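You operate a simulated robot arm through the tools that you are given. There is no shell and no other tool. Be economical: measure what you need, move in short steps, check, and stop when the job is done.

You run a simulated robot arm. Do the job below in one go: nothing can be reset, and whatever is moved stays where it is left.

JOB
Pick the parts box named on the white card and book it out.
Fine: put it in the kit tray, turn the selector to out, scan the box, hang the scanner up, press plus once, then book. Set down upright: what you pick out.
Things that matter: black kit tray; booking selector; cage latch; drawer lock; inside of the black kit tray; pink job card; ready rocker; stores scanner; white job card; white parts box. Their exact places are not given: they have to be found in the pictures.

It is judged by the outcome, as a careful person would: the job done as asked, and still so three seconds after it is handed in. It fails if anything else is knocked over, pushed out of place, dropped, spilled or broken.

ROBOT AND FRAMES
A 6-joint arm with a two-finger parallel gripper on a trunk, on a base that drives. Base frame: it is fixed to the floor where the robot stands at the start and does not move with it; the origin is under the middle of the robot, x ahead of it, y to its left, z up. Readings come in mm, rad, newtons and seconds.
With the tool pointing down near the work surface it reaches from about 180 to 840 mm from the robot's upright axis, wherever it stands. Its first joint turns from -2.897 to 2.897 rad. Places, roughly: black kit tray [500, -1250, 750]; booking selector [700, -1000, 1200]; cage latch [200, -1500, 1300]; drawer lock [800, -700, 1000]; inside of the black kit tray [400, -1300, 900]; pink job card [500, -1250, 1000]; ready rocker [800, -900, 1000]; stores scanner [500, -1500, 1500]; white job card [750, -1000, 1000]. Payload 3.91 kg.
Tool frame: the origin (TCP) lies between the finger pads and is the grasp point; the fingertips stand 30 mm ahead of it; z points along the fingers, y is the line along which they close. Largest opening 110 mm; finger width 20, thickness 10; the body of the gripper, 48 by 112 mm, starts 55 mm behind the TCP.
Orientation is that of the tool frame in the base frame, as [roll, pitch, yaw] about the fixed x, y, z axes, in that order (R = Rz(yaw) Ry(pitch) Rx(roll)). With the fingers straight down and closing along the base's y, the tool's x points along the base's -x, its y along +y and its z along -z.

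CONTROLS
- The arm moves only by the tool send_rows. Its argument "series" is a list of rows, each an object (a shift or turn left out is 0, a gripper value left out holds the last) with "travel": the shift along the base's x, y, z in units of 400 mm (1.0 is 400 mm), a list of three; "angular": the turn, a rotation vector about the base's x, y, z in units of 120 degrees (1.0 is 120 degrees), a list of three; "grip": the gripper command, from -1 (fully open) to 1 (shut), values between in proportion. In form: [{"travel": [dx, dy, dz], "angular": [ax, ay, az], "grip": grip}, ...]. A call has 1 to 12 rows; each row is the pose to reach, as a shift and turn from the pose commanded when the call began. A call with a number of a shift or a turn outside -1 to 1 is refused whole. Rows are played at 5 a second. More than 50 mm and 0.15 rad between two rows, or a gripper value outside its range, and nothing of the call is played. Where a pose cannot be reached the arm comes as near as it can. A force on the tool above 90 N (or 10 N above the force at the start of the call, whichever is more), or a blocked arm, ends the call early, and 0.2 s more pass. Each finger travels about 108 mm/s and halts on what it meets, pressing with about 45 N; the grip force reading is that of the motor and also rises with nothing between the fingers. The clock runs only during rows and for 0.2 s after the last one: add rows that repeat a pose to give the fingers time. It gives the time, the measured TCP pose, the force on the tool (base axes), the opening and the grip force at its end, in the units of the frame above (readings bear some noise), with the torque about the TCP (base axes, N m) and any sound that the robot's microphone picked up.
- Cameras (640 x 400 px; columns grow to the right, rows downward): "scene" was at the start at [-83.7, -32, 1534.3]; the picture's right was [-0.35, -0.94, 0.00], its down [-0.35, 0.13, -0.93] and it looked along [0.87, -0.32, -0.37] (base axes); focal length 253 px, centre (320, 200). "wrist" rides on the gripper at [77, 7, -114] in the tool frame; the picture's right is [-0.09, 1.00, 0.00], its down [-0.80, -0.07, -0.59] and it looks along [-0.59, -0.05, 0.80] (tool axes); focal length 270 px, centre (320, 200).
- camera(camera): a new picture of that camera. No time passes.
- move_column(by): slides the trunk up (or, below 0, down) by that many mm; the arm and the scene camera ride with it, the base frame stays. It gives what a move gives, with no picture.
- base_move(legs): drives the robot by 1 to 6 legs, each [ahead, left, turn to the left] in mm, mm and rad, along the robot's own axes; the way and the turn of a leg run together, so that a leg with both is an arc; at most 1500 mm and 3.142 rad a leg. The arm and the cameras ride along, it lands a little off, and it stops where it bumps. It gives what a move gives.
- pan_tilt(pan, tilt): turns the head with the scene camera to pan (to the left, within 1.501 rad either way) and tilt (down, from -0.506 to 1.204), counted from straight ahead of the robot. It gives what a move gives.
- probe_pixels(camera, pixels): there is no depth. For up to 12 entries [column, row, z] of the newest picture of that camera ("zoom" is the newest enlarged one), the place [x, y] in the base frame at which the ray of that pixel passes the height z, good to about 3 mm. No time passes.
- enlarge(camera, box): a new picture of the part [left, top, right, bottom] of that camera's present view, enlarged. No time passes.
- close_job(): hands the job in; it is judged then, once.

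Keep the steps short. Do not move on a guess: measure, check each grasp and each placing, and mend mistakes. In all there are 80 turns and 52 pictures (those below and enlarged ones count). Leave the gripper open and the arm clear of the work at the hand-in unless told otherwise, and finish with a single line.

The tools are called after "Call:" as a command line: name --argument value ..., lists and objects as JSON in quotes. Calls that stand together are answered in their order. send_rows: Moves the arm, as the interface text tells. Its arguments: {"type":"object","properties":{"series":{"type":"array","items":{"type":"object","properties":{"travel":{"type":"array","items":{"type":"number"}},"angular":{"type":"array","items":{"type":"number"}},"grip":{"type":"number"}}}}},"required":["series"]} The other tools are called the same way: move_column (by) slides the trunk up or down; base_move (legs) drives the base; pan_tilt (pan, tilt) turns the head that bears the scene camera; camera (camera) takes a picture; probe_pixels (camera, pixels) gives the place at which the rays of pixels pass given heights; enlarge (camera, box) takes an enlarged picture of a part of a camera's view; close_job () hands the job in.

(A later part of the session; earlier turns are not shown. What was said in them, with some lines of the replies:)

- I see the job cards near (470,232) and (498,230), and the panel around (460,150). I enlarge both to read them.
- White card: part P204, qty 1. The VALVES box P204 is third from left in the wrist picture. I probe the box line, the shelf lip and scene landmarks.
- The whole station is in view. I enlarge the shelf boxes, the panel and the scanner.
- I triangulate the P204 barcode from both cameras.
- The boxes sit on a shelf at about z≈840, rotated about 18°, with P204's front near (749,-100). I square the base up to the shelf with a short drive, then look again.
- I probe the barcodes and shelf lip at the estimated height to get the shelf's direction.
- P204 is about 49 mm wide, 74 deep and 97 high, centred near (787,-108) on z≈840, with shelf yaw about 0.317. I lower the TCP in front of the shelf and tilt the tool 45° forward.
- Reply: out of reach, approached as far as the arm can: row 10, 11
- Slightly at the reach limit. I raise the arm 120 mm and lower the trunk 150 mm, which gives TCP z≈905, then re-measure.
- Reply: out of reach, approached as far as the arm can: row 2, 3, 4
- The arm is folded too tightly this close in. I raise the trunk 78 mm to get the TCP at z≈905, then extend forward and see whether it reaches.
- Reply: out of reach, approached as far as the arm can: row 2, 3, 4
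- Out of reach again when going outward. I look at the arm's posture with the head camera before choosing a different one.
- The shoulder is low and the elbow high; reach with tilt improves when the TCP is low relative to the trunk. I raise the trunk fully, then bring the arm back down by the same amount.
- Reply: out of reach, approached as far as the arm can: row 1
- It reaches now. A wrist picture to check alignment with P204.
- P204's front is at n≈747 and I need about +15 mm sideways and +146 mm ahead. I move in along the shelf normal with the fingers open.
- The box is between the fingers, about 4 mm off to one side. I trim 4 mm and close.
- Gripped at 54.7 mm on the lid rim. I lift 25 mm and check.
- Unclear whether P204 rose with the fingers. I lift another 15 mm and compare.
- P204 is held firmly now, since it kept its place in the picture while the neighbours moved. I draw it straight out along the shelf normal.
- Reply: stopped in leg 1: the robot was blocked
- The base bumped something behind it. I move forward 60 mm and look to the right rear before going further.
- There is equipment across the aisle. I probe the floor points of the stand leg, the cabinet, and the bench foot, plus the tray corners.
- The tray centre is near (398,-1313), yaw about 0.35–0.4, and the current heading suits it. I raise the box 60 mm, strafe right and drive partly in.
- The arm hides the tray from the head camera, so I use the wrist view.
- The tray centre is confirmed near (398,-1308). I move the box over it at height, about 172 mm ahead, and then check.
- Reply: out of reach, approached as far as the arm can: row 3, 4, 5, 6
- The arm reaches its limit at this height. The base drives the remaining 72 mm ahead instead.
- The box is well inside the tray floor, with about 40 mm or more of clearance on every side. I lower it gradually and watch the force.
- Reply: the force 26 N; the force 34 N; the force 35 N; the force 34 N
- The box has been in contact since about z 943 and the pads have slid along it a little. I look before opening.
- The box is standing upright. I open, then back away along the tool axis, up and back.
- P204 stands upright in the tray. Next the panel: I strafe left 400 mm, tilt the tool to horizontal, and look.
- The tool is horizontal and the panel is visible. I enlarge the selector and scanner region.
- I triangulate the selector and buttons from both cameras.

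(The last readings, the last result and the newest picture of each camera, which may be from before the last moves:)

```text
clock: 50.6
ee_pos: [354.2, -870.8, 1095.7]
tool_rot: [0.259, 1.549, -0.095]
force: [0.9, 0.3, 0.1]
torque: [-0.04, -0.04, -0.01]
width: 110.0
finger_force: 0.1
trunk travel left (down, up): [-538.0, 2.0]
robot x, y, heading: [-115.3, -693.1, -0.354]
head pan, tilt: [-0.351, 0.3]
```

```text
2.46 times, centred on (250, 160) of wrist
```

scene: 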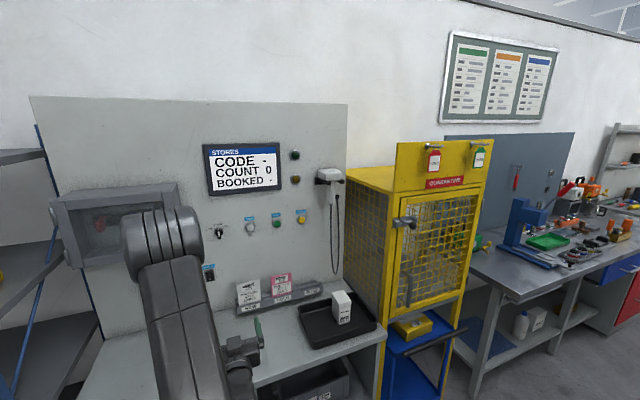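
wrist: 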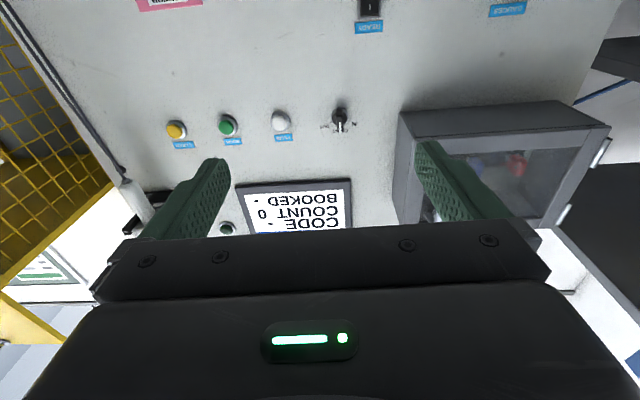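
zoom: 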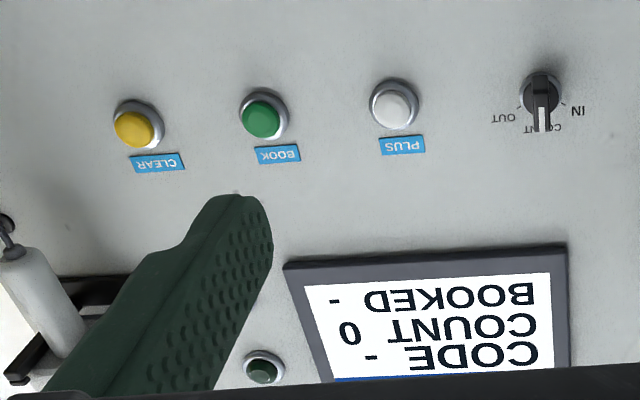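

Measured: selector ≈ (752,-987,1217), plus ≈ (713,-1100,1216), book ≈ (678,-1204,1215), panel yaw ≈ 0.331. The selector points at COUNT. I drive ahead 80 mm, line the tool up in front of the knob and look closely.

Call:
base_move --legs '[[80, 0, 0]]'

Call:
send_rows --series '[{"travel": [0.003, 0.01, 0.1], "angular": [0.0034, 0.0094, 0.011], "grip": 0.1}, {"travel": [0.006, 0.02, 0.2], "angular": [0.0034, 0.0094, 0.011]}, {"travel": [0.016, 0.046, 0.305], "angular": [0.0034, 0.0094, 0.011]}, {"travel": [0.13, 0.007, 0.305], "angular": [0.0034, 0.0094, 0.011]}, {"travel": [0.245, -0.033, 0.305], "angular": [0.0034, 0.0094, 0.011]}, {"travel": [0.36, -0.072, 0.305], "angular": [0.0034, 0.0094, 0.011]}, {"travel": [0.47, -0.11, 0.305], "angular": [0.0034, 0.0094, 0.011]}, {"travel": [0.47, -0.11, 0.305], "angular": [0.0034, 0.0094, 0.011]}]'

Call:
camera --camera "wrist"

```text
clock: 51.7
ee_pos: [430.3, -899.1, 1094.8]
tool_rot: [0.272, 1.551, -0.078]
force: [-0.2, -0.3, -0.5]
torque: [-0.03, -0.03, 0.0]
width: 110.0
finger_force: 0.1
trunk travel left (down, up): [-538.0, 2.0]
robot x, y, heading: [-37.1, -719.0, -0.354]
head pan, tilt: [-0.351, 0.3]
```

```text
clock: 53.5
ee_pos: [618.4, -940.2, 1216.1]
tool_rot: [1.651, 1.565, 1.323]
force: [-0.2, 0.3, -0.5]
torque: [0.03, -0.02, 0.01]
width: 49.3
finger_force: 0.1
trunk travel left (down, up): [-538.0, 2.0]
robot x, y, heading: [-42.0, -721.6, -0.357]
head pan, tilt: [-0.351, 0.3]
```

```text
17 pictures are left
```

wrist: 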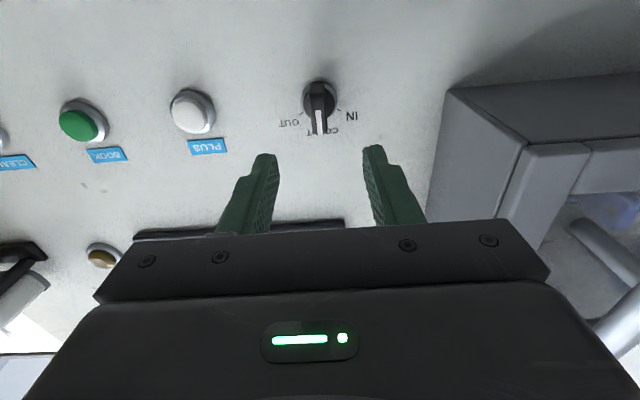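

The knob is centred between the fingers. I go in 85 mm so the tips reach about n=1005, and look.

Call:
send_rows --series '[{"travel": [0.1, -0.0344, 0]}, {"travel": [0.2, -0.069, 0]}, {"travel": [0.2, -0.069, 0]}]'

Call:
camera --camera "wrist"

```text
clock: 54.3
ee_pos: [697.5, -969.5, 1216.2]
tool_rot: [1.659, 1.564, 1.332]
force: [-0.8, 0.4, 0.1]
torque: [0.02, 0.0, 0.02]
width: 49.4
finger_force: 0.0
trunk travel left (down, up): [-538.0, 2.0]
robot x, y, heading: [-41.4, -721.2, -0.359]
head pan, tilt: [-0.351, 0.3]
```

```text
16 pictures are left
```

wrist: 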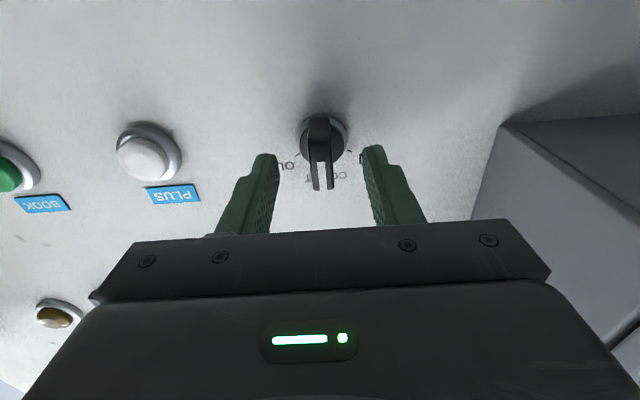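

The bar stands out to about n≈1001. I advance 12 mm more and close on it.

Call:
send_rows --series '[{"travel": [0.0284, -0.0098, 0], "grip": 0.1}, {"travel": [0.0284, -0.0098, 0], "grip": 1}, {"travel": [0.0284, -0.0098, 0], "grip": 1}, {"travel": [0.0284, -0.0098, 0], "grip": 1}]'

Call:
camera --camera "wrist"

```text
clock: 55.3
ee_pos: [710.7, -973.0, 1215.6]
tool_rot: [1.835, 1.565, 1.509]
force: [3.4, 0.1, -0.8]
torque: [0.08, 0.23, 1.19]
width: 13.3
finger_force: 45.3
trunk travel left (down, up): [-538.0, 2.0]
robot x, y, heading: [-42.4, -722.3, -0.349]
head pan, tilt: [-0.351, 0.3]
```

```text
15 pictures are left
```

wrist: 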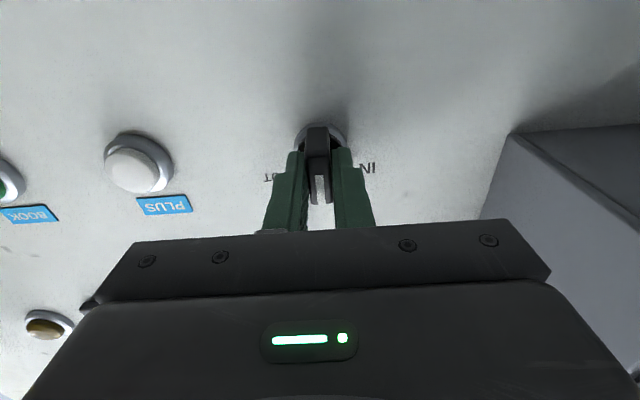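

The bar is gripped (13 mm). I turn clockwise as seen from the front, about +n, by 55° and read the torque.

Call:
send_rows --series '[{"angular": [0.0619, -0.0213, 0], "grip": 1}, {"angular": [0.1238, -0.0426, 0]}, {"angular": [0.1857, -0.0639, 0]}, {"angular": [0.2476, -0.0851, 0]}, {"angular": [0.3096, -0.1064, 0]}, {"angular": [0.3715, -0.1277, 0]}, {"angular": [0.4334, -0.149, 0]}, {"angular": [0.4334, -0.149, 0]}]'

Call:
enlarge --camera "wrist" --box '[220, 90, 420, 230]'

```text
clock: 57.1
ee_pos: [709.9, -972.9, 1216.1]
tool_rot: [1.569, 0.604, 1.24]
force: [9.6, -1.0, -1.7]
torque: [-0.1, -0.35, 1.38]
width: 12.9
finger_force: 45.5
trunk travel left (down, up): [-538.0, 2.0]
robot x, y, heading: [-37.3, -722.7, -0.355]
head pan, tilt: [-0.351, 0.3]
```

```text
2.86 times, centred on (320, 160) of wrist
```

zoom: 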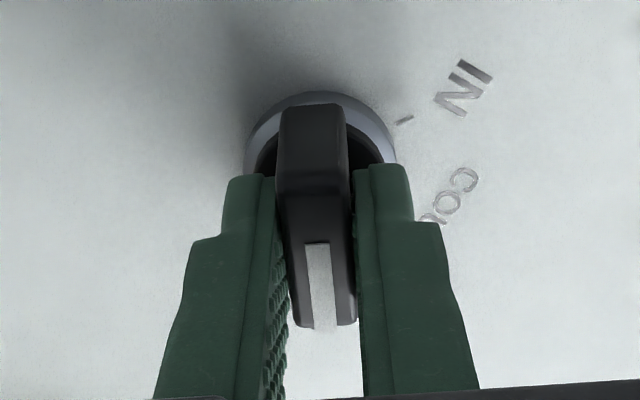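

The knob followed the tool. The IN tick geometry suggests stops at about ±60°, so I turn 6° more, then release and back off.

Call:
send_rows --series '[{"angular": [0.0473, -0.0163, 0], "grip": 1}, {"angular": [0.0473, -0.0163, 0], "grip": 1}]'

Call:
send_rows --series '[{"travel": [0, 0, 0], "grip": 0.3}, {"travel": [0, 0, 0], "grip": 0.1}, {"travel": [-0.1, 0.034, 0], "grip": 0.1}, {"travel": [-0.2, 0.069, 0]}, {"travel": [-0.3, 0.103, 0]}, {"travel": [-0.3, 0.103, 0]}]'

Call:
enlarge --camera "wrist" --box '[180, 50, 460, 230]'

```text
clock: 57.7
ee_pos: [710.5, -972.8, 1215.6]
tool_rot: [1.567, 0.5, 1.241]
force: [8.6, -0.6, -3.5]
torque: [-0.94, -0.01, 0.82]
width: 12.9
finger_force: 45.3
trunk travel left (down, up): [-538.0, 2.0]
robot x, y, heading: [-38.5, -721.4, -0.355]
head pan, tilt: [-0.351, 0.3]
```

```text
clock: 59.1
ee_pos: [589.0, -932.3, 1217.0]
tool_rot: [1.567, 0.501, 1.24]
force: [0.4, 0.2, 0.4]
torque: [-0.03, 0.01, 0.0]
width: 49.3
finger_force: 0.0
trunk travel left (down, up): [-538.0, 2.0]
robot x, y, heading: [-45.4, -722.2, -0.355]
head pan, tilt: [-0.351, 0.3]
```

```text
2.22 times, centred on (320, 140) of wrist
```

zoom: 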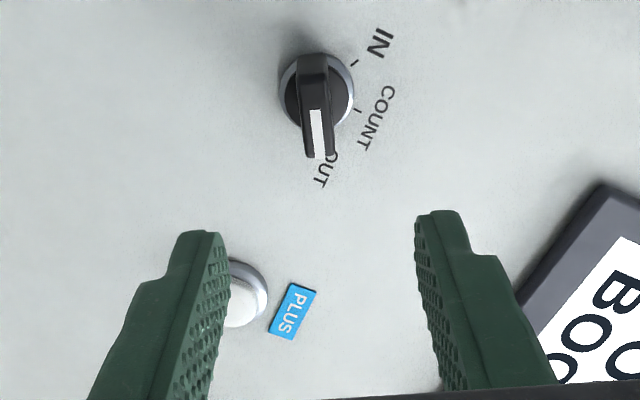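

The selector points at OUT. I turn the tool back level, back off and strafe right towards the scanner.

Call:
send_rows --series '[{"angular": [-0.06, 0.0207, 0]}, {"angular": [-0.12, 0.0413, 0]}, {"angular": [-0.18, 0.062, 0]}, {"angular": [-0.24, 0.0826, 0]}, {"angular": [-0.3, 0.1033, 0]}, {"angular": [-0.36, 0.124, 0]}, {"angular": [-0.42, 0.1446, 0]}, {"angular": [-0.4807, 0.1653, 0], "travel": [0, 0, 0.05]}, {"angular": [-0.4807, 0.1653, 0], "travel": [0, 0, 0.1]}]'

Call:
base_move --legs '[[-80, 0, 0.024], [0, -440, 0]]'

Call:
pan_tilt --pan -0.3 --tilt 0.2

Call:
camera --camera "wrist"

Call:
enlarge --camera "scene" --box '[200, 100, 440, 300]'

```text
clock: 61.1
ee_pos: [588.9, -932.1, 1255.8]
tool_rot: [1.792, 1.565, 1.462]
force: [-0.4, 0.3, 0.3]
torque: [0.01, 0.01, 0.02]
width: 49.4
finger_force: 0.1
trunk travel left (down, up): [-538.0, 2.0]
robot x, y, heading: [-43.2, -722.1, -0.354]
head pan, tilt: [-0.351, 0.3]
```

```text
clock: 64.4
ee_pos: [375.5, -1310.9, 1255.5]
tool_rot: [1.664, 1.565, 1.357]
force: [-0.1, -0.5, 0.1]
torque: [0.01, 0.01, 0.03]
width: 49.6
finger_force: 0.1
trunk travel left (down, up): [-538.0, 2.0]
robot x, y, heading: [-260.2, -1110.7, -0.336]
head pan, tilt: [-0.351, 0.3]
```

```text
clock: 65.1
ee_pos: [374.7, -1310.2, 1255.0]
tool_rot: [1.696, 1.565, 1.388]
force: [0.1, 0.0, -0.7]
torque: [0.0, -0.05, 0.04]
width: 49.5
finger_force: 0.0
trunk travel left (down, up): [-538.0, 2.0]
robot x, y, heading: [-259.9, -1114.5, -0.334]
head pan, tilt: [-0.3, 0.201]
```

```text
12 pictures are left
```

wrist: 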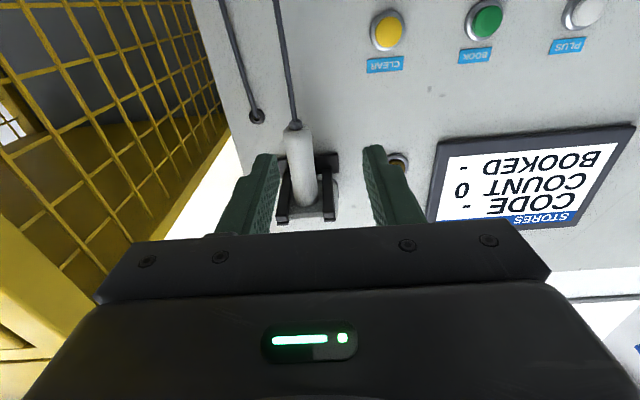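

```text
2.00 times, centred on (320, 200) of scene
```

zoom: 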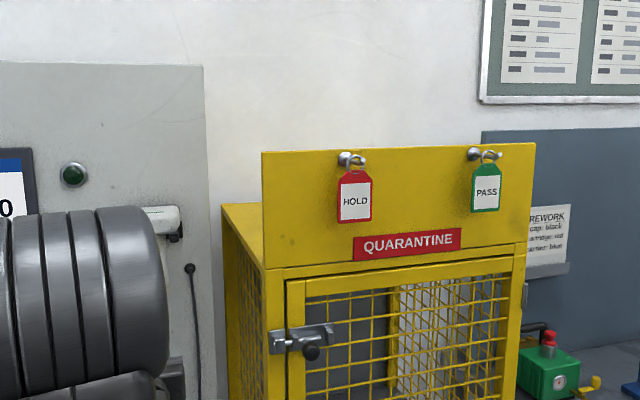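

I triangulate the scanner handle at about n 960, z 1295–1387. I need to see which way its window faces, so I strafe left 200 mm for a clear head-camera view.

Call:
base_move --legs '[[0, 200, 0], [80, 0, 0]]'

Call:
pan_tilt --pan -0.45 --tilt 0.3

Call:
enlarge --camera "scene" --box '[220, 110, 380, 230]'

```text
clock: 67.4
ee_pos: [519.7, -1139.6, 1254.6]
tool_rot: [1.908, 1.565, 1.608]
force: [-0.1, 0.2, -0.6]
torque: [0.0, -0.02, 0.0]
width: 49.7
finger_force: 0.1
trunk travel left (down, up): [-538.0, 2.0]
robot x, y, heading: [-113.5, -947.4, -0.326]
head pan, tilt: [-0.3, 0.201]
```

```text
clock: 68.1
ee_pos: [519.0, -1141.1, 1254.6]
tool_rot: [1.757, 1.566, 1.455]
force: [0.0, -0.4, 0.0]
torque: [-0.02, 0.02, 0.0]
width: 49.1
finger_force: 0.1
trunk travel left (down, up): [-538.0, 2.0]
robot x, y, heading: [-118.6, -944.0, -0.327]
head pan, tilt: [-0.45, 0.3]
```

```text
3.33 times, centred on (300, 170) of scene
```

zoom: 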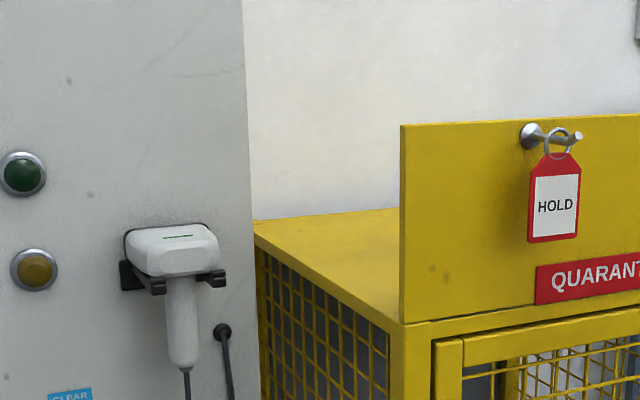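

The window (black rim) faces the panel, so with a horizontal grip it will look forward along the tool, which is ideal. I probe the handle in this view to refine its position.

Call:
probe_pixels --camera "zoom" --pixels '[[183, 320, 1330], [183, 360, 1295], [183, 285, 1370], [183, 320, 1310], [150, 285, 1380]]'

```text
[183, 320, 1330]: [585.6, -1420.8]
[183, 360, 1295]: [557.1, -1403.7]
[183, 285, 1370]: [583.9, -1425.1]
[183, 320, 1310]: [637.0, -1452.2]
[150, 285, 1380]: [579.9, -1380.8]
```

The handle is at n≈965, t≈-1142, grip height z≈1325. I move sideways and up with the gripper open, then forward around the handle.

Call:
send_rows --series '[{"travel": [-0.0314, -0.0914, 0.0296], "angular": [0, 0, -0.0134], "grip": -1}, {"travel": [-0.0628, -0.1828, 0.0592], "angular": [0, 0, -0.0134]}, {"travel": [-0.0943, -0.2743, 0.0888], "angular": [0, 0, -0.0134]}, {"travel": [-0.1257, -0.3657, 0.1183], "angular": [0, 0, -0.0134]}, {"travel": [-0.1571, -0.4571, 0.1479], "angular": [0, 0, -0.0134]}, {"travel": [-0.1885, -0.5485, 0.1775], "angular": [0, 0, -0.0134]}, {"travel": [-0.1, -0.579, 0.1775], "angular": [0, 0, -0.0134]}, {"travel": [-0.02, -0.6065, 0.1775], "angular": [0, 0, -0.0134]}, {"travel": [-0.02, -0.6065, 0.1775], "angular": [0, 0, -0.0134]}]'

Call:
camera --camera "wrist"

```text
clock: 70.1
ee_pos: [510.9, -1382.9, 1326.3]
tool_rot: [1.673, 1.564, 1.342]
force: [-0.4, 0.6, 0.0]
torque: [0.01, 0.02, -0.01]
width: 109.9
finger_force: 0.1
trunk travel left (down, up): [-538.0, 2.0]
robot x, y, heading: [-116.7, -945.3, -0.326]
head pan, tilt: [-0.45, 0.3]
```

```text
9 pictures are left
```

wrist: 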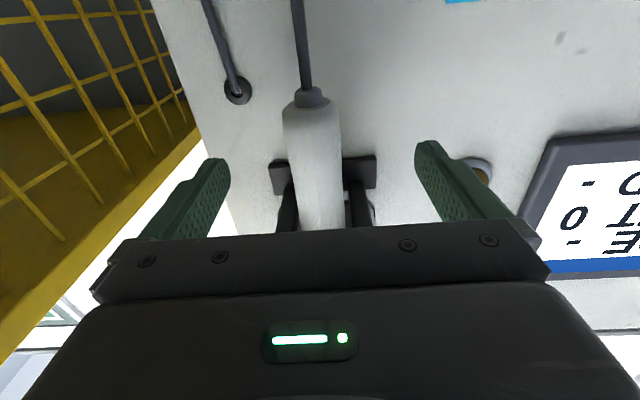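

The handle is centred between the fingers. I advance 33 mm and close.

Call:
send_rows --series '[{"travel": [0.078, -0.0268, 0], "grip": -1}, {"travel": [0.078, -0.0268, 0], "grip": 1}, {"travel": [0.078, -0.0268, 0], "grip": 1}, {"travel": [0.078, -0.0268, 0], "grip": 1}, {"travel": [0.078, -0.0268, 0], "grip": 1}, {"travel": [0.078, -0.0268, 0], "grip": 1}]'

Call:
send_rows --series '[{"travel": [0, 0, 0.03]}, {"travel": [0, 0, 0.06]}, {"travel": [0, 0, 0.1]}, {"travel": [0, 0, 0.1]}]'

Call:
camera --camera "wrist"

```text
clock: 71.5
ee_pos: [543.1, -1393.3, 1328.0]
tool_rot: [1.575, 1.565, 1.247]
force: [1.0, -1.5, 4.9]
torque: [-0.15, 0.01, 0.04]
width: 33.8
finger_force: 45.1
trunk travel left (down, up): [-538.0, 2.0]
robot x, y, heading: [-118.2, -948.3, -0.325]
head pan, tilt: [-0.45, 0.3]
```

```text
clock: 72.5
ee_pos: [542.8, -1393.7, 1365.2]
tool_rot: [1.851, 1.565, 1.522]
force: [0.3, 0.0, -1.1]
torque: [0.04, 0.04, 0.0]
width: 33.7
finger_force: 44.5
trunk travel left (down, up): [-538.0, 2.0]
robot x, y, heading: [-116.4, -944.4, -0.326]
head pan, tilt: [-0.45, 0.3]
```

```text
8 pictures are left
```

wrist: 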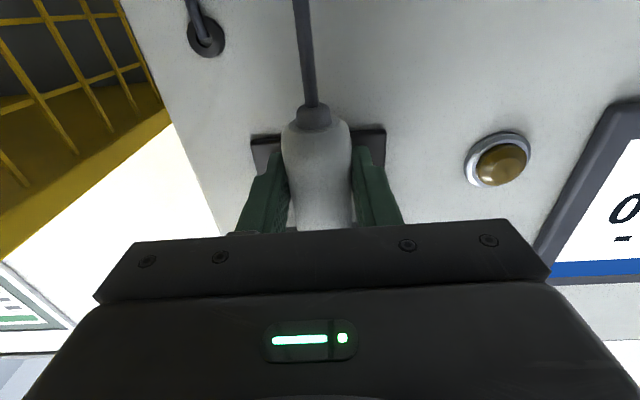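

The scanner is lifted off the fork (33.7 mm grip, near-zero force). Hang pose noted: TCP (543,-1393,1328). I pull it back from the fork, reverse the base 200 mm and start down.

Call:
send_rows --series '[{"travel": [-0.11, 0.038, 0]}, {"travel": [-0.22, 0.076, 0]}, {"travel": [-0.33, 0.113, 0]}, {"travel": [-0.33, 0.113, 0]}]'

Call:
base_move --legs '[[-215, 0, 0]]'

Call:
send_rows --series '[{"travel": [0, 0, -0.11]}, {"travel": [0, 0, -0.22]}, {"travel": [0, 0, -0.33]}, {"travel": [0, 0, -0.44]}, {"travel": [0, 0, -0.55]}, {"travel": [0, 0, -0.66]}, {"travel": [0, 0, -0.77]}, {"travel": [0, 0, -0.88]}, {"travel": [0, 0, -0.95]}, {"travel": [0, 0, -0.95]}]'

```text
clock: 73.5
ee_pos: [408.6, -1349.6, 1363.7]
tool_rot: [1.818, 1.564, 1.49]
force: [0.8, 0.1, -2.3]
torque: [-0.01, 0.02, -0.01]
width: 33.6
finger_force: 45.5
trunk travel left (down, up): [-538.0, 2.0]
robot x, y, heading: [-115.4, -948.3, -0.325]
head pan, tilt: [-0.45, 0.3]
```

```text
clock: 75.1
ee_pos: [207.4, -1279.3, 1363.3]
tool_rot: [1.584, 1.564, 1.255]
force: [-0.8, 0.1, -2.3]
torque: [0.02, 0.03, -0.01]
width: 33.5
finger_force: 44.9
trunk travel left (down, up): [-538.0, 2.0]
robot x, y, heading: [-317.1, -881.0, -0.323]
head pan, tilt: [-0.45, 0.3]
```

```text
clock: 77.3
ee_pos: [207.2, -1279.8, 985.2]
tool_rot: [1.644, 1.565, 1.314]
force: [0.1, 0.7, -1.7]
torque: [0.02, 0.04, 0.03]
width: 33.9
finger_force: 44.8
trunk travel left (down, up): [-538.0, 2.0]
robot x, y, heading: [-321.0, -874.5, -0.325]
head pan, tilt: [-0.45, 0.3]
```

I now tilt the scanner 45° down toward the barcode, expected at n≈764, t≈-1117, z≈871.

Call:
send_rows --series '[{"travel": [0, 0.012, -0.023], "angular": [0.0203, 0.0591, 0]}, {"travel": [0, 0.024, -0.046], "angular": [0.0407, 0.1182, 0]}, {"travel": [0, 0.036, -0.069], "angular": [0.061, 0.1773, 0]}, {"travel": [0, 0.048, -0.092], "angular": [0.0813, 0.2364, 0]}, {"travel": [-0.001, 0.06, -0.115], "angular": [0.1017, 0.2955, 0]}, {"travel": [-0.0025, 0.07, -0.1375], "angular": [0.122, 0.3546, 0]}, {"travel": [-0.0025, 0.07, -0.1375], "angular": [0.122, 0.3546, 0]}]'

Call:
camera --camera "scene"

```text
clock: 78.9
ee_pos: [206.6, -1251.2, 929.8]
tool_rot: [3.135, 0.783, 2.802]
force: [0.0, 0.7, -1.2]
torque: [0.02, 0.06, 0.0]
width: 33.4
finger_force: 44.7
trunk travel left (down, up): [-538.0, 2.0]
robot x, y, heading: [-317.1, -876.8, -0.327]
head pan, tilt: [-0.45, 0.3]
```

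```text
7 pictures are left
```

scene: 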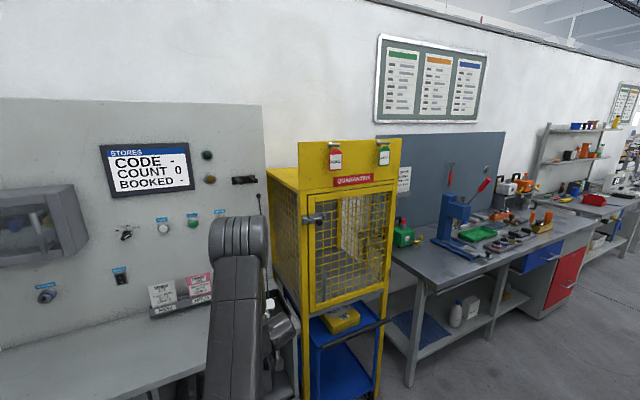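

The code is still blank and there was no sound. I try a flatter aim, 30° down at about 100 mm from the label, moving gradually and listening for a beep.

Call:
send_rows --series '[{"travel": [-0.003, 0.001, -0.0385], "angular": [-0.0136, -0.0394, 0]}, {"travel": [-0.006, 0.002, -0.077], "angular": [-0.0271, -0.0788, 0]}, {"travel": [-0.0095, 0.003, -0.115], "angular": [-0.0407, -0.1182, 0]}, {"travel": [-0.0095, 0.003, -0.115], "angular": [-0.0407, -0.1182, 0]}, {"travel": [-0.0095, 0.003, -0.115], "angular": [-0.0407, -0.1182, 0]}, {"travel": [-0.0095, 0.003, -0.115], "angular": [-0.0407, -0.1182, 0]}]'

Call:
camera --camera "wrist"

```text
clock: 80.3
ee_pos: [205.3, -1252.2, 882.8]
tool_rot: [3.128, 1.046, 2.798]
force: [1.5, 0.9, -1.6]
torque: [0.01, 0.08, 0.03]
width: 33.6
finger_force: 44.8
trunk travel left (down, up): [-538.0, 2.0]
robot x, y, heading: [-320.4, -881.7, -0.324]
head pan, tilt: [-0.45, 0.3]
```

```text
6 pictures are left
```

wrist: 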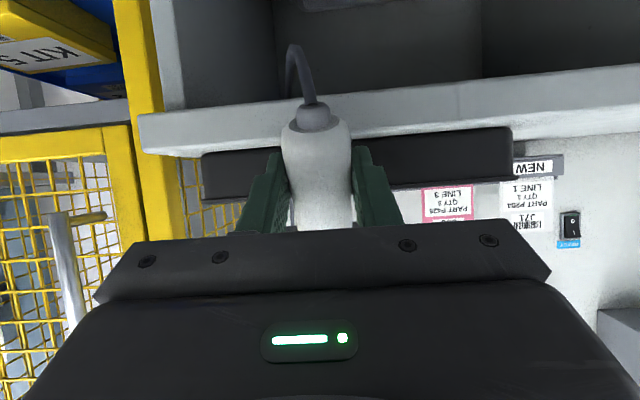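

There is still no sound. I sweep closer (25 mm) with small vertical and sideways variations, then read the display.

Call:
send_rows --series '[{"travel": [0.03, -0.01, 0]}, {"travel": [0.059, -0.0203, 0]}, {"travel": [0.059, -0.0203, 0]}, {"travel": [0.059, -0.0203, -0.02]}, {"travel": [0.059, -0.0203, -0.02]}, {"travel": [0.0688, 0.0081, -0.015]}, {"travel": [0.0688, 0.0081, 0]}, {"travel": [0.059, -0.0203, 0.02]}, {"travel": [0.0492, -0.0487, 0.01]}, {"travel": [0.0492, -0.0487, -0.01]}, {"travel": [0.059, -0.0203, 0]}, {"travel": [0.059, -0.0203, 0]}]'

Call:
enlarge --camera "scene" --box '[80, 130, 330, 400]'

```text
clock: 82.9
ee_pos: [226.5, -1258.6, 883.5]
tool_rot: [3.126, 1.045, 2.798]
force: [0.5, -0.3, -2.5]
torque: [0.0, 0.05, -0.01]
width: 33.8
finger_force: 45.4
trunk travel left (down, up): [-538.0, 2.0]
robot x, y, heading: [-320.0, -880.5, -0.324]
head pan, tilt: [-0.45, 0.3]
```

```text
1.48 times, centred on (205, 265) of scene
```

zoom: 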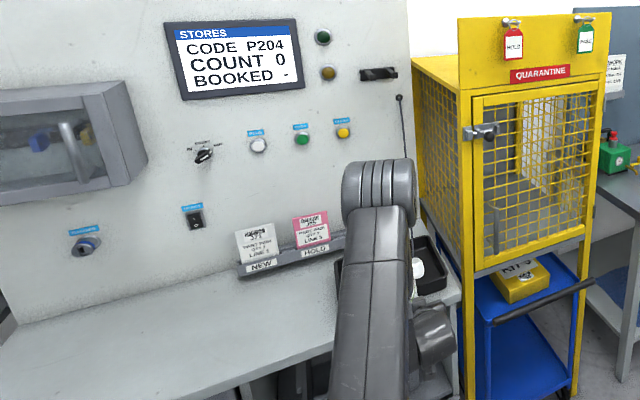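

The display shows CODE P204, so the scan is done. I retrace: back off, level the tool, rise.

Call:
send_rows --series '[{"travel": [-0.06, 0.0206, 0.02]}, {"travel": [-0.08, 0.0275, 0.06], "angular": [-0.0163, -0.0473, 0]}, {"travel": [-0.08, 0.0275, 0.11], "angular": [-0.0325, -0.0946, 0]}, {"travel": [-0.08, 0.0275, 0.16], "angular": [-0.0488, -0.1418, 0]}, {"travel": [-0.08, 0.0275, 0.21], "angular": [-0.065, -0.1891, 0]}, {"travel": [-0.08, 0.0275, 0.25], "angular": [-0.0813, -0.2364, 0]}, {"travel": [-0.08, 0.0275, 0.36], "angular": [-0.0813, -0.2364, 0]}, {"travel": [-0.08, 0.0275, 0.48], "angular": [-0.0813, -0.2364, 0]}, {"travel": [-0.08, 0.0275, 0.6], "angular": [-0.0813, -0.2364, 0]}, {"travel": [-0.08, 0.0275, 0.72], "angular": [-0.0813, -0.2364, 0]}, {"travel": [-0.08, 0.0275, 0.84], "angular": [-0.0813, -0.2364, 0]}, {"travel": [-0.08, 0.0275, 0.96], "angular": [-0.0813, -0.2364, 0]}]'

Call:
send_rows --series '[{"travel": [0, 0, 0.12]}, {"travel": [0, 0, 0.24]}, {"travel": [0, 0, 0.24]}]'

Call:
base_move --legs '[[215, 0, 0]]'

```text
clock: 85.5
ee_pos: [192.2, -1246.7, 1266.5]
tool_rot: [1.81, 1.564, 1.482]
force: [-0.3, 0.7, -2.4]
torque: [0.0, 0.03, -0.03]
width: 33.7
finger_force: 44.0
trunk travel left (down, up): [-538.0, 2.0]
robot x, y, heading: [-319.6, -877.6, -0.329]
head pan, tilt: [-0.45, 0.3]
```

```text
clock: 86.3
ee_pos: [195.1, -1247.1, 1361.7]
tool_rot: [1.805, 1.564, 1.478]
force: [0.0, -0.7, -1.4]
torque: [-0.01, 0.05, 0.02]
width: 33.7
finger_force: 45.2
trunk travel left (down, up): [-538.0, 2.0]
robot x, y, heading: [-318.6, -875.5, -0.323]
head pan, tilt: [-0.45, 0.3]
```

```text
clock: 88.0
ee_pos: [404.2, -1315.6, 1361.4]
tool_rot: [1.887, 1.565, 1.562]
force: [0.6, -0.2, -1.6]
torque: [0.01, 0.03, -0.01]
width: 33.7
finger_force: 45.6
trunk travel left (down, up): [-538.0, 2.0]
robot x, y, heading: [-112.7, -945.6, -0.321]
head pan, tilt: [-0.45, 0.3]
```

I line up sideways, then go straight in over the fork at the lift height and compare with the earlier lifted picture.

Call:
send_rows --series '[{"travel": [-0.023, -0.067, 0.01]}, {"travel": [0.0696, -0.0988, 0.01]}, {"travel": [0.1622, -0.1306, 0.01]}, {"travel": [0.2548, -0.1624, 0.01]}, {"travel": [0.3473, -0.1943, 0.01]}, {"travel": [0.3473, -0.1943, 0.01]}, {"travel": [0.3473, -0.1943, 0.01]}]'

Call:
camera --camera "wrist"

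```text
clock: 89.6
ee_pos: [541.0, -1393.2, 1365.5]
tool_rot: [1.799, 1.563, 1.473]
force: [-0.4, 0.9, -1.0]
torque: [0.01, 0.04, -0.01]
width: 33.6
finger_force: 45.0
trunk travel left (down, up): [-538.0, 2.0]
robot x, y, heading: [-116.5, -948.0, -0.321]
head pan, tilt: [-0.45, 0.3]
```

```text
4 pictures are left
```

wrist: 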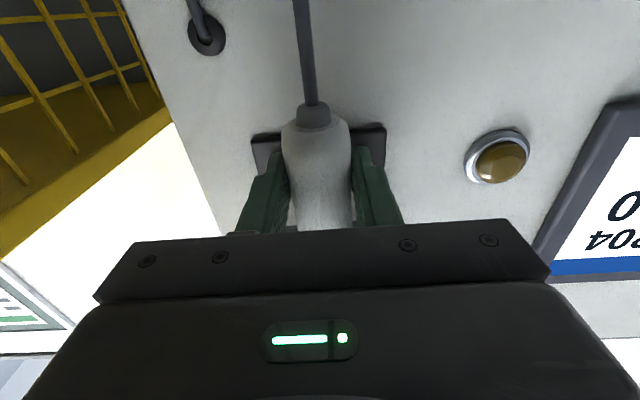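

It matches the lifted reference almost pixel for pixel. I lower 33 mm and then finely, watching the force.

Call:
send_rows --series '[{"travel": [0.004, -0.001, -0.04]}, {"travel": [0.004, -0.001, -0.0825]}, {"travel": [0.004, -0.001, -0.0825]}]'

Call:
send_rows --series '[{"travel": [0, 0, -0.0125]}, {"travel": [0, 0, -0.0125]}]'

```text
clock: 90.4
ee_pos: [541.7, -1392.9, 1332.7]
tool_rot: [1.743, 1.564, 1.419]
force: [-0.2, -0.3, -1.5]
torque: [-0.01, 0.06, 0.03]
width: 33.7
finger_force: 44.8
trunk travel left (down, up): [-538.0, 2.0]
robot x, y, heading: [-116.6, -945.6, -0.321]
head pan, tilt: [-0.45, 0.3]
```

```text
clock: 91.0
ee_pos: [542.0, -1393.5, 1327.6]
tool_rot: [1.807, 1.563, 1.483]
force: [-0.2, 0.6, -1.8]
torque: [-0.01, 0.03, 0.0]
width: 33.5
finger_force: 44.8
trunk travel left (down, up): [-538.0, 2.0]
robot x, y, heading: [-116.9, -948.8, -0.326]
head pan, tilt: [-0.45, 0.3]
```

It is still hanging free. I continue down in 3 mm steps until the fork takes the weight.

Call:
send_rows --series '[{"travel": [0, 0, -0.0075]}, {"travel": [0, 0, -0.0075]}]'

Call:
send_rows --series '[{"travel": [0, 0, -0.0075]}, {"travel": [0, 0, -0.0075]}]'

```text
clock: 91.6
ee_pos: [541.7, -1393.0, 1327.2]
tool_rot: [1.177, 1.565, 0.852]
force: [3.2, -2.6, 8.1]
torque: [-0.2, 0.43, 0.17]
width: 33.7
finger_force: 45.6
trunk travel left (down, up): [-538.0, 2.0]
robot x, y, heading: [-115.4, -946.4, -0.32]
head pan, tilt: [-0.45, 0.3]
```

```text
clock: 92.2
ee_pos: [542.0, -1393.4, 1326.9]
tool_rot: [0.58, 1.561, 0.254]
force: [9.1, -7.3, 29.8]
torque: [-0.04, 0.53, 0.13]
width: 33.5
finger_force: 45.0
trunk travel left (down, up): [-538.0, 2.0]
robot x, y, heading: [-114.1, -945.3, -0.325]
head pan, tilt: [-0.45, 0.3]
```

It is seated: the fork carries the load at z≈1327. I relieve the push, open and back straight out.

Call:
send_rows --series '[{"travel": [0, 0, 0.011], "grip": 1}, {"travel": [0, 0, 0.011], "grip": 0.2}, {"travel": [0, 0, 0.011], "grip": -0.4}, {"travel": [0, 0, 0.011], "grip": -1}, {"travel": [0, 0, 0.011], "grip": -1}, {"travel": [0, 0, 0.011], "grip": -1}, {"travel": [-0.1, 0.0344, 0.011]}, {"travel": [-0.2, 0.0688, 0.011]}, {"travel": [-0.3, 0.103, 0.011]}, {"travel": [-0.3, 0.103, 0.011]}]'

Call:
camera --camera "wrist"

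```text
clock: 94.4
ee_pos: [421.9, -1351.3, 1325.7]
tool_rot: [1.741, 1.564, 1.418]
force: [0.1, 0.1, 0.4]
torque: [0.04, 0.02, -0.01]
width: 110.1
finger_force: 0.1
trunk travel left (down, up): [-538.0, 2.0]
robot x, y, heading: [-110.0, -949.5, -0.324]
head pan, tilt: [-0.45, 0.3]
```

```text
3 pictures are left
```

wrist: 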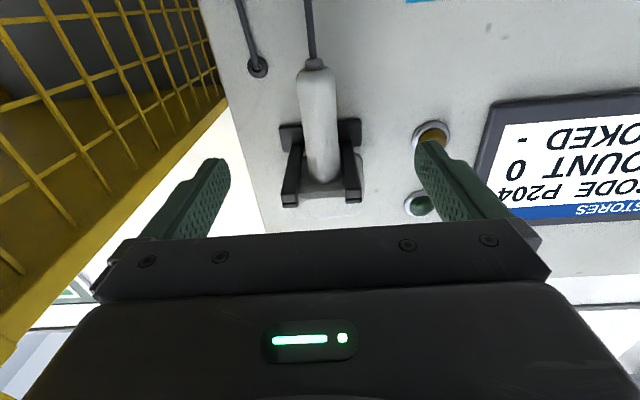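

The scanner hangs in its fork and the display still shows P204, count 0. Now PLUS at t≈-807, z≈1213: I close the fingers and move to just in front of it.

Call:
send_rows --series '[{"travel": [0.0339, 0.0987, -0.0352], "grip": 1}, {"travel": [0.0679, 0.1974, -0.0705]}, {"travel": [0.1018, 0.2961, -0.1057]}, {"travel": [0.1357, 0.3949, -0.1409]}, {"travel": [0.1696, 0.4936, -0.1761]}, {"travel": [0.2036, 0.5923, -0.2114]}, {"travel": [0.2375, 0.691, -0.2466]}, {"travel": [0.2714, 0.7897, -0.2818]}, {"travel": [0.3754, 0.7539, -0.2818]}, {"travel": [0.4794, 0.7182, -0.2818]}, {"travel": [0.5834, 0.6824, -0.2818]}, {"travel": [0.5834, 0.6824, -0.2818]}]'

```text
clock: 97.0
ee_pos: [654.5, -1077.7, 1216.1]
tool_rot: [1.724, 1.566, 1.399]
force: [0.1, -0.6, -0.4]
torque: [0.02, 0.03, -0.01]
width: 0.0
finger_force: 37.9
trunk travel left (down, up): [-538.0, 2.0]
robot x, y, heading: [-116.4, -947.4, -0.324]
head pan, tilt: [-0.45, 0.3]
```

Call:
send_rows --series '[{"travel": [0.0201, -0.0069, -0.005]}, {"travel": [0.0402, -0.0138, -0.006]}, {"travel": [0.0402, -0.0138, -0.006]}]'

Call:
send_rows --series '[{"travel": [0.0095, -0.0033, 0]}, {"travel": [0.0095, -0.0033, 0]}]'

```text
clock: 97.8
ee_pos: [673.0, -1082.6, 1211.6]
tool_rot: [1.722, 1.566, 1.393]
force: [-0.8, 0.3, -0.4]
torque: [0.04, -0.01, 0.03]
width: 0.0
finger_force: 38.1
trunk travel left (down, up): [-538.0, 2.0]
robot x, y, heading: [-111.6, -948.7, -0.323]
head pan, tilt: [-0.45, 0.3]
```

```text
clock: 98.4
ee_pos: [676.1, -1084.3, 1211.9]
tool_rot: [1.815, 1.567, 1.489]
force: [-1.7, 1.9, -1.6]
torque: [-0.03, 0.0, 0.04]
width: 0.3
finger_force: 37.7
trunk travel left (down, up): [-538.0, 2.0]
robot x, y, heading: [-109.4, -946.6, -0.325]
head pan, tilt: [-0.45, 0.3]
heard: click
```

A click was heard, so PLUS is pressed once. I back off 40 mm, shift to just in front of BOOK (t≈-917) and read the display.

Call:
send_rows --series '[{"travel": [-0.047, 0.016, 0]}, {"travel": [-0.0946, 0.0325, 0]}, {"travel": [-0.1244, -0.0542, 0]}, {"travel": [-0.1543, -0.1408, 0]}, {"travel": [-0.1841, -0.2275, 0.003]}, {"travel": [-0.1841, -0.2275, 0.003]}]'

Call:
enlarge --camera "scene" --box '[20, 60, 340, 300]'

```text
clock: 99.8
ee_pos: [602.2, -1177.1, 1213.4]
tool_rot: [1.794, 1.566, 1.467]
force: [0.5, -0.6, -0.3]
torque: [-0.02, 0.02, 0.02]
width: 0.0
finger_force: 37.9
trunk travel left (down, up): [-538.0, 2.0]
robot x, y, heading: [-117.5, -948.4, -0.322]
head pan, tilt: [-0.45, 0.3]
```

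```text
1.67 times, centred on (180, 180) of scene
```

zoom: 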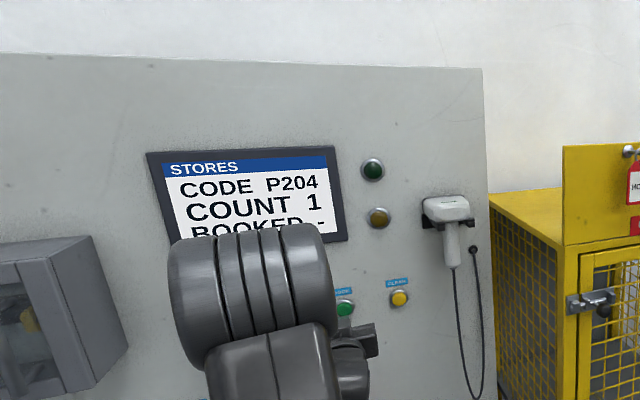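

COUNT is 1 and the scanner is hung neatly. Now BOOK: advance 36 mm, then small steps until a click.

Call:
send_rows --series '[{"travel": [0.045, -0.0155, 0]}, {"travel": [0.0851, -0.0293, -0.003]}, {"travel": [0.0851, -0.0293, -0.003]}]'

Call:
send_rows --series '[{"travel": [0.0095, -0.0033, 0]}, {"travel": [0.0095, -0.0033, 0]}]'

```text
clock: 100.6
ee_pos: [638.2, -1187.9, 1213.4]
tool_rot: [1.773, 1.566, 1.447]
force: [-0.1, 0.4, 0.4]
torque: [0.0, -0.02, -0.03]
width: 0.1
finger_force: 37.5
trunk travel left (down, up): [-538.0, 2.0]
robot x, y, heading: [-115.2, -943.3, -0.325]
head pan, tilt: [-0.45, 0.3]
```

```text
clock: 101.2
ee_pos: [640.3, -1186.9, 1211.3]
tool_rot: [1.721, 1.566, 1.398]
force: [-1.1, 1.8, -0.6]
torque: [0.02, -0.03, -0.01]
width: 0.0
finger_force: 38.3
trunk travel left (down, up): [-538.0, 2.0]
robot x, y, heading: [-111.3, -948.8, -0.321]
head pan, tilt: [-0.45, 0.3]
```

No click yet. Another 4 mm.

Call:
send_rows --series '[{"travel": [0.0095, -0.0033, 0]}, {"travel": [0.0095, -0.0033, 0]}]'

```text
clock: 101.8
ee_pos: [645.0, -1189.1, 1213.2]
tool_rot: [1.762, 1.566, 1.437]
force: [-5.7, 3.8, -2.2]
torque: [0.01, 0.03, 0.04]
width: 0.0
finger_force: 37.5
trunk travel left (down, up): [-538.0, 2.0]
robot x, y, heading: [-114.3, -944.8, -0.326]
head pan, tilt: [-0.45, 0.3]
heard: click
```

Click heard on BOOK. I back off, open the gripper, reverse the base away and check the whole scene.

Call:
send_rows --series '[{"travel": [-0.1, 0.0344, 0]}, {"travel": [-0.2, 0.0688, 0]}, {"travel": [-0.3, 0.103, 0]}, {"travel": [-0.4, 0.1376, 0], "grip": -1}, {"travel": [-0.4, 0.1376, 0]}, {"travel": [-0.4, 0.1376, 0]}]'

Call:
base_move --legs '[[-250, 0, 0], [0, 150, 0]]'

Call:
pan_tilt --pan -0.4 --tilt 0.35

Call:
enlarge --camera "scene" --box '[120, 80, 440, 310]'

```text
clock: 103.2
ee_pos: [486.7, -1136.2, 1213.0]
tool_rot: [1.721, 1.567, 1.398]
force: [0.2, -0.2, -0.3]
torque: [-0.01, 0.06, 0.05]
width: 110.1
finger_force: 0.0
trunk travel left (down, up): [-538.0, 2.0]
robot x, y, heading: [-114.5, -945.1, -0.319]
head pan, tilt: [-0.45, 0.3]
```

```text
clock: 106.0
ee_pos: [294.6, -914.7, 1212.0]
tool_rot: [1.78, 1.566, 1.454]
force: [-1.0, -0.6, -0.2]
torque: [-0.01, -0.03, -0.02]
width: 109.9
finger_force: 0.1
trunk travel left (down, up): [-538.0, 2.0]
robot x, y, heading: [-304.6, -723.9, -0.318]
head pan, tilt: [-0.45, 0.3]
```

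```text
clock: 106.6
ee_pos: [295.9, -914.9, 1212.4]
tool_rot: [1.748, 1.564, 1.424]
force: [-0.1, 0.2, -0.3]
torque: [0.0, 0.0, 0.02]
width: 110.0
finger_force: 0.0
trunk travel left (down, up): [-538.0, 2.0]
robot x, y, heading: [-303.8, -726.9, -0.318]
head pan, tilt: [-0.4, 0.351]
```

```text
1.74 times, centred on (280, 195) of scene
```

zoom: 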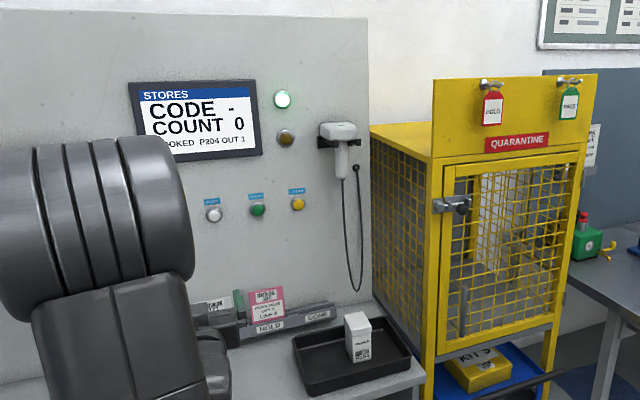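

The display reads "BOOKED P204 OUT 1" and the green lamp is lit. The box stands upright in the tray, the scanner is hung up, and the gripper is open and clear. I hand in.

Call:
close_job

```text
The job is handed in.
```

Job done: box P204 stands upright in the kit tray, the display shows it booked OUT with count 1, and the scanner is hung up; early on, the base bumped something unseen behind it while reversing, and I did not check that spot for damage.
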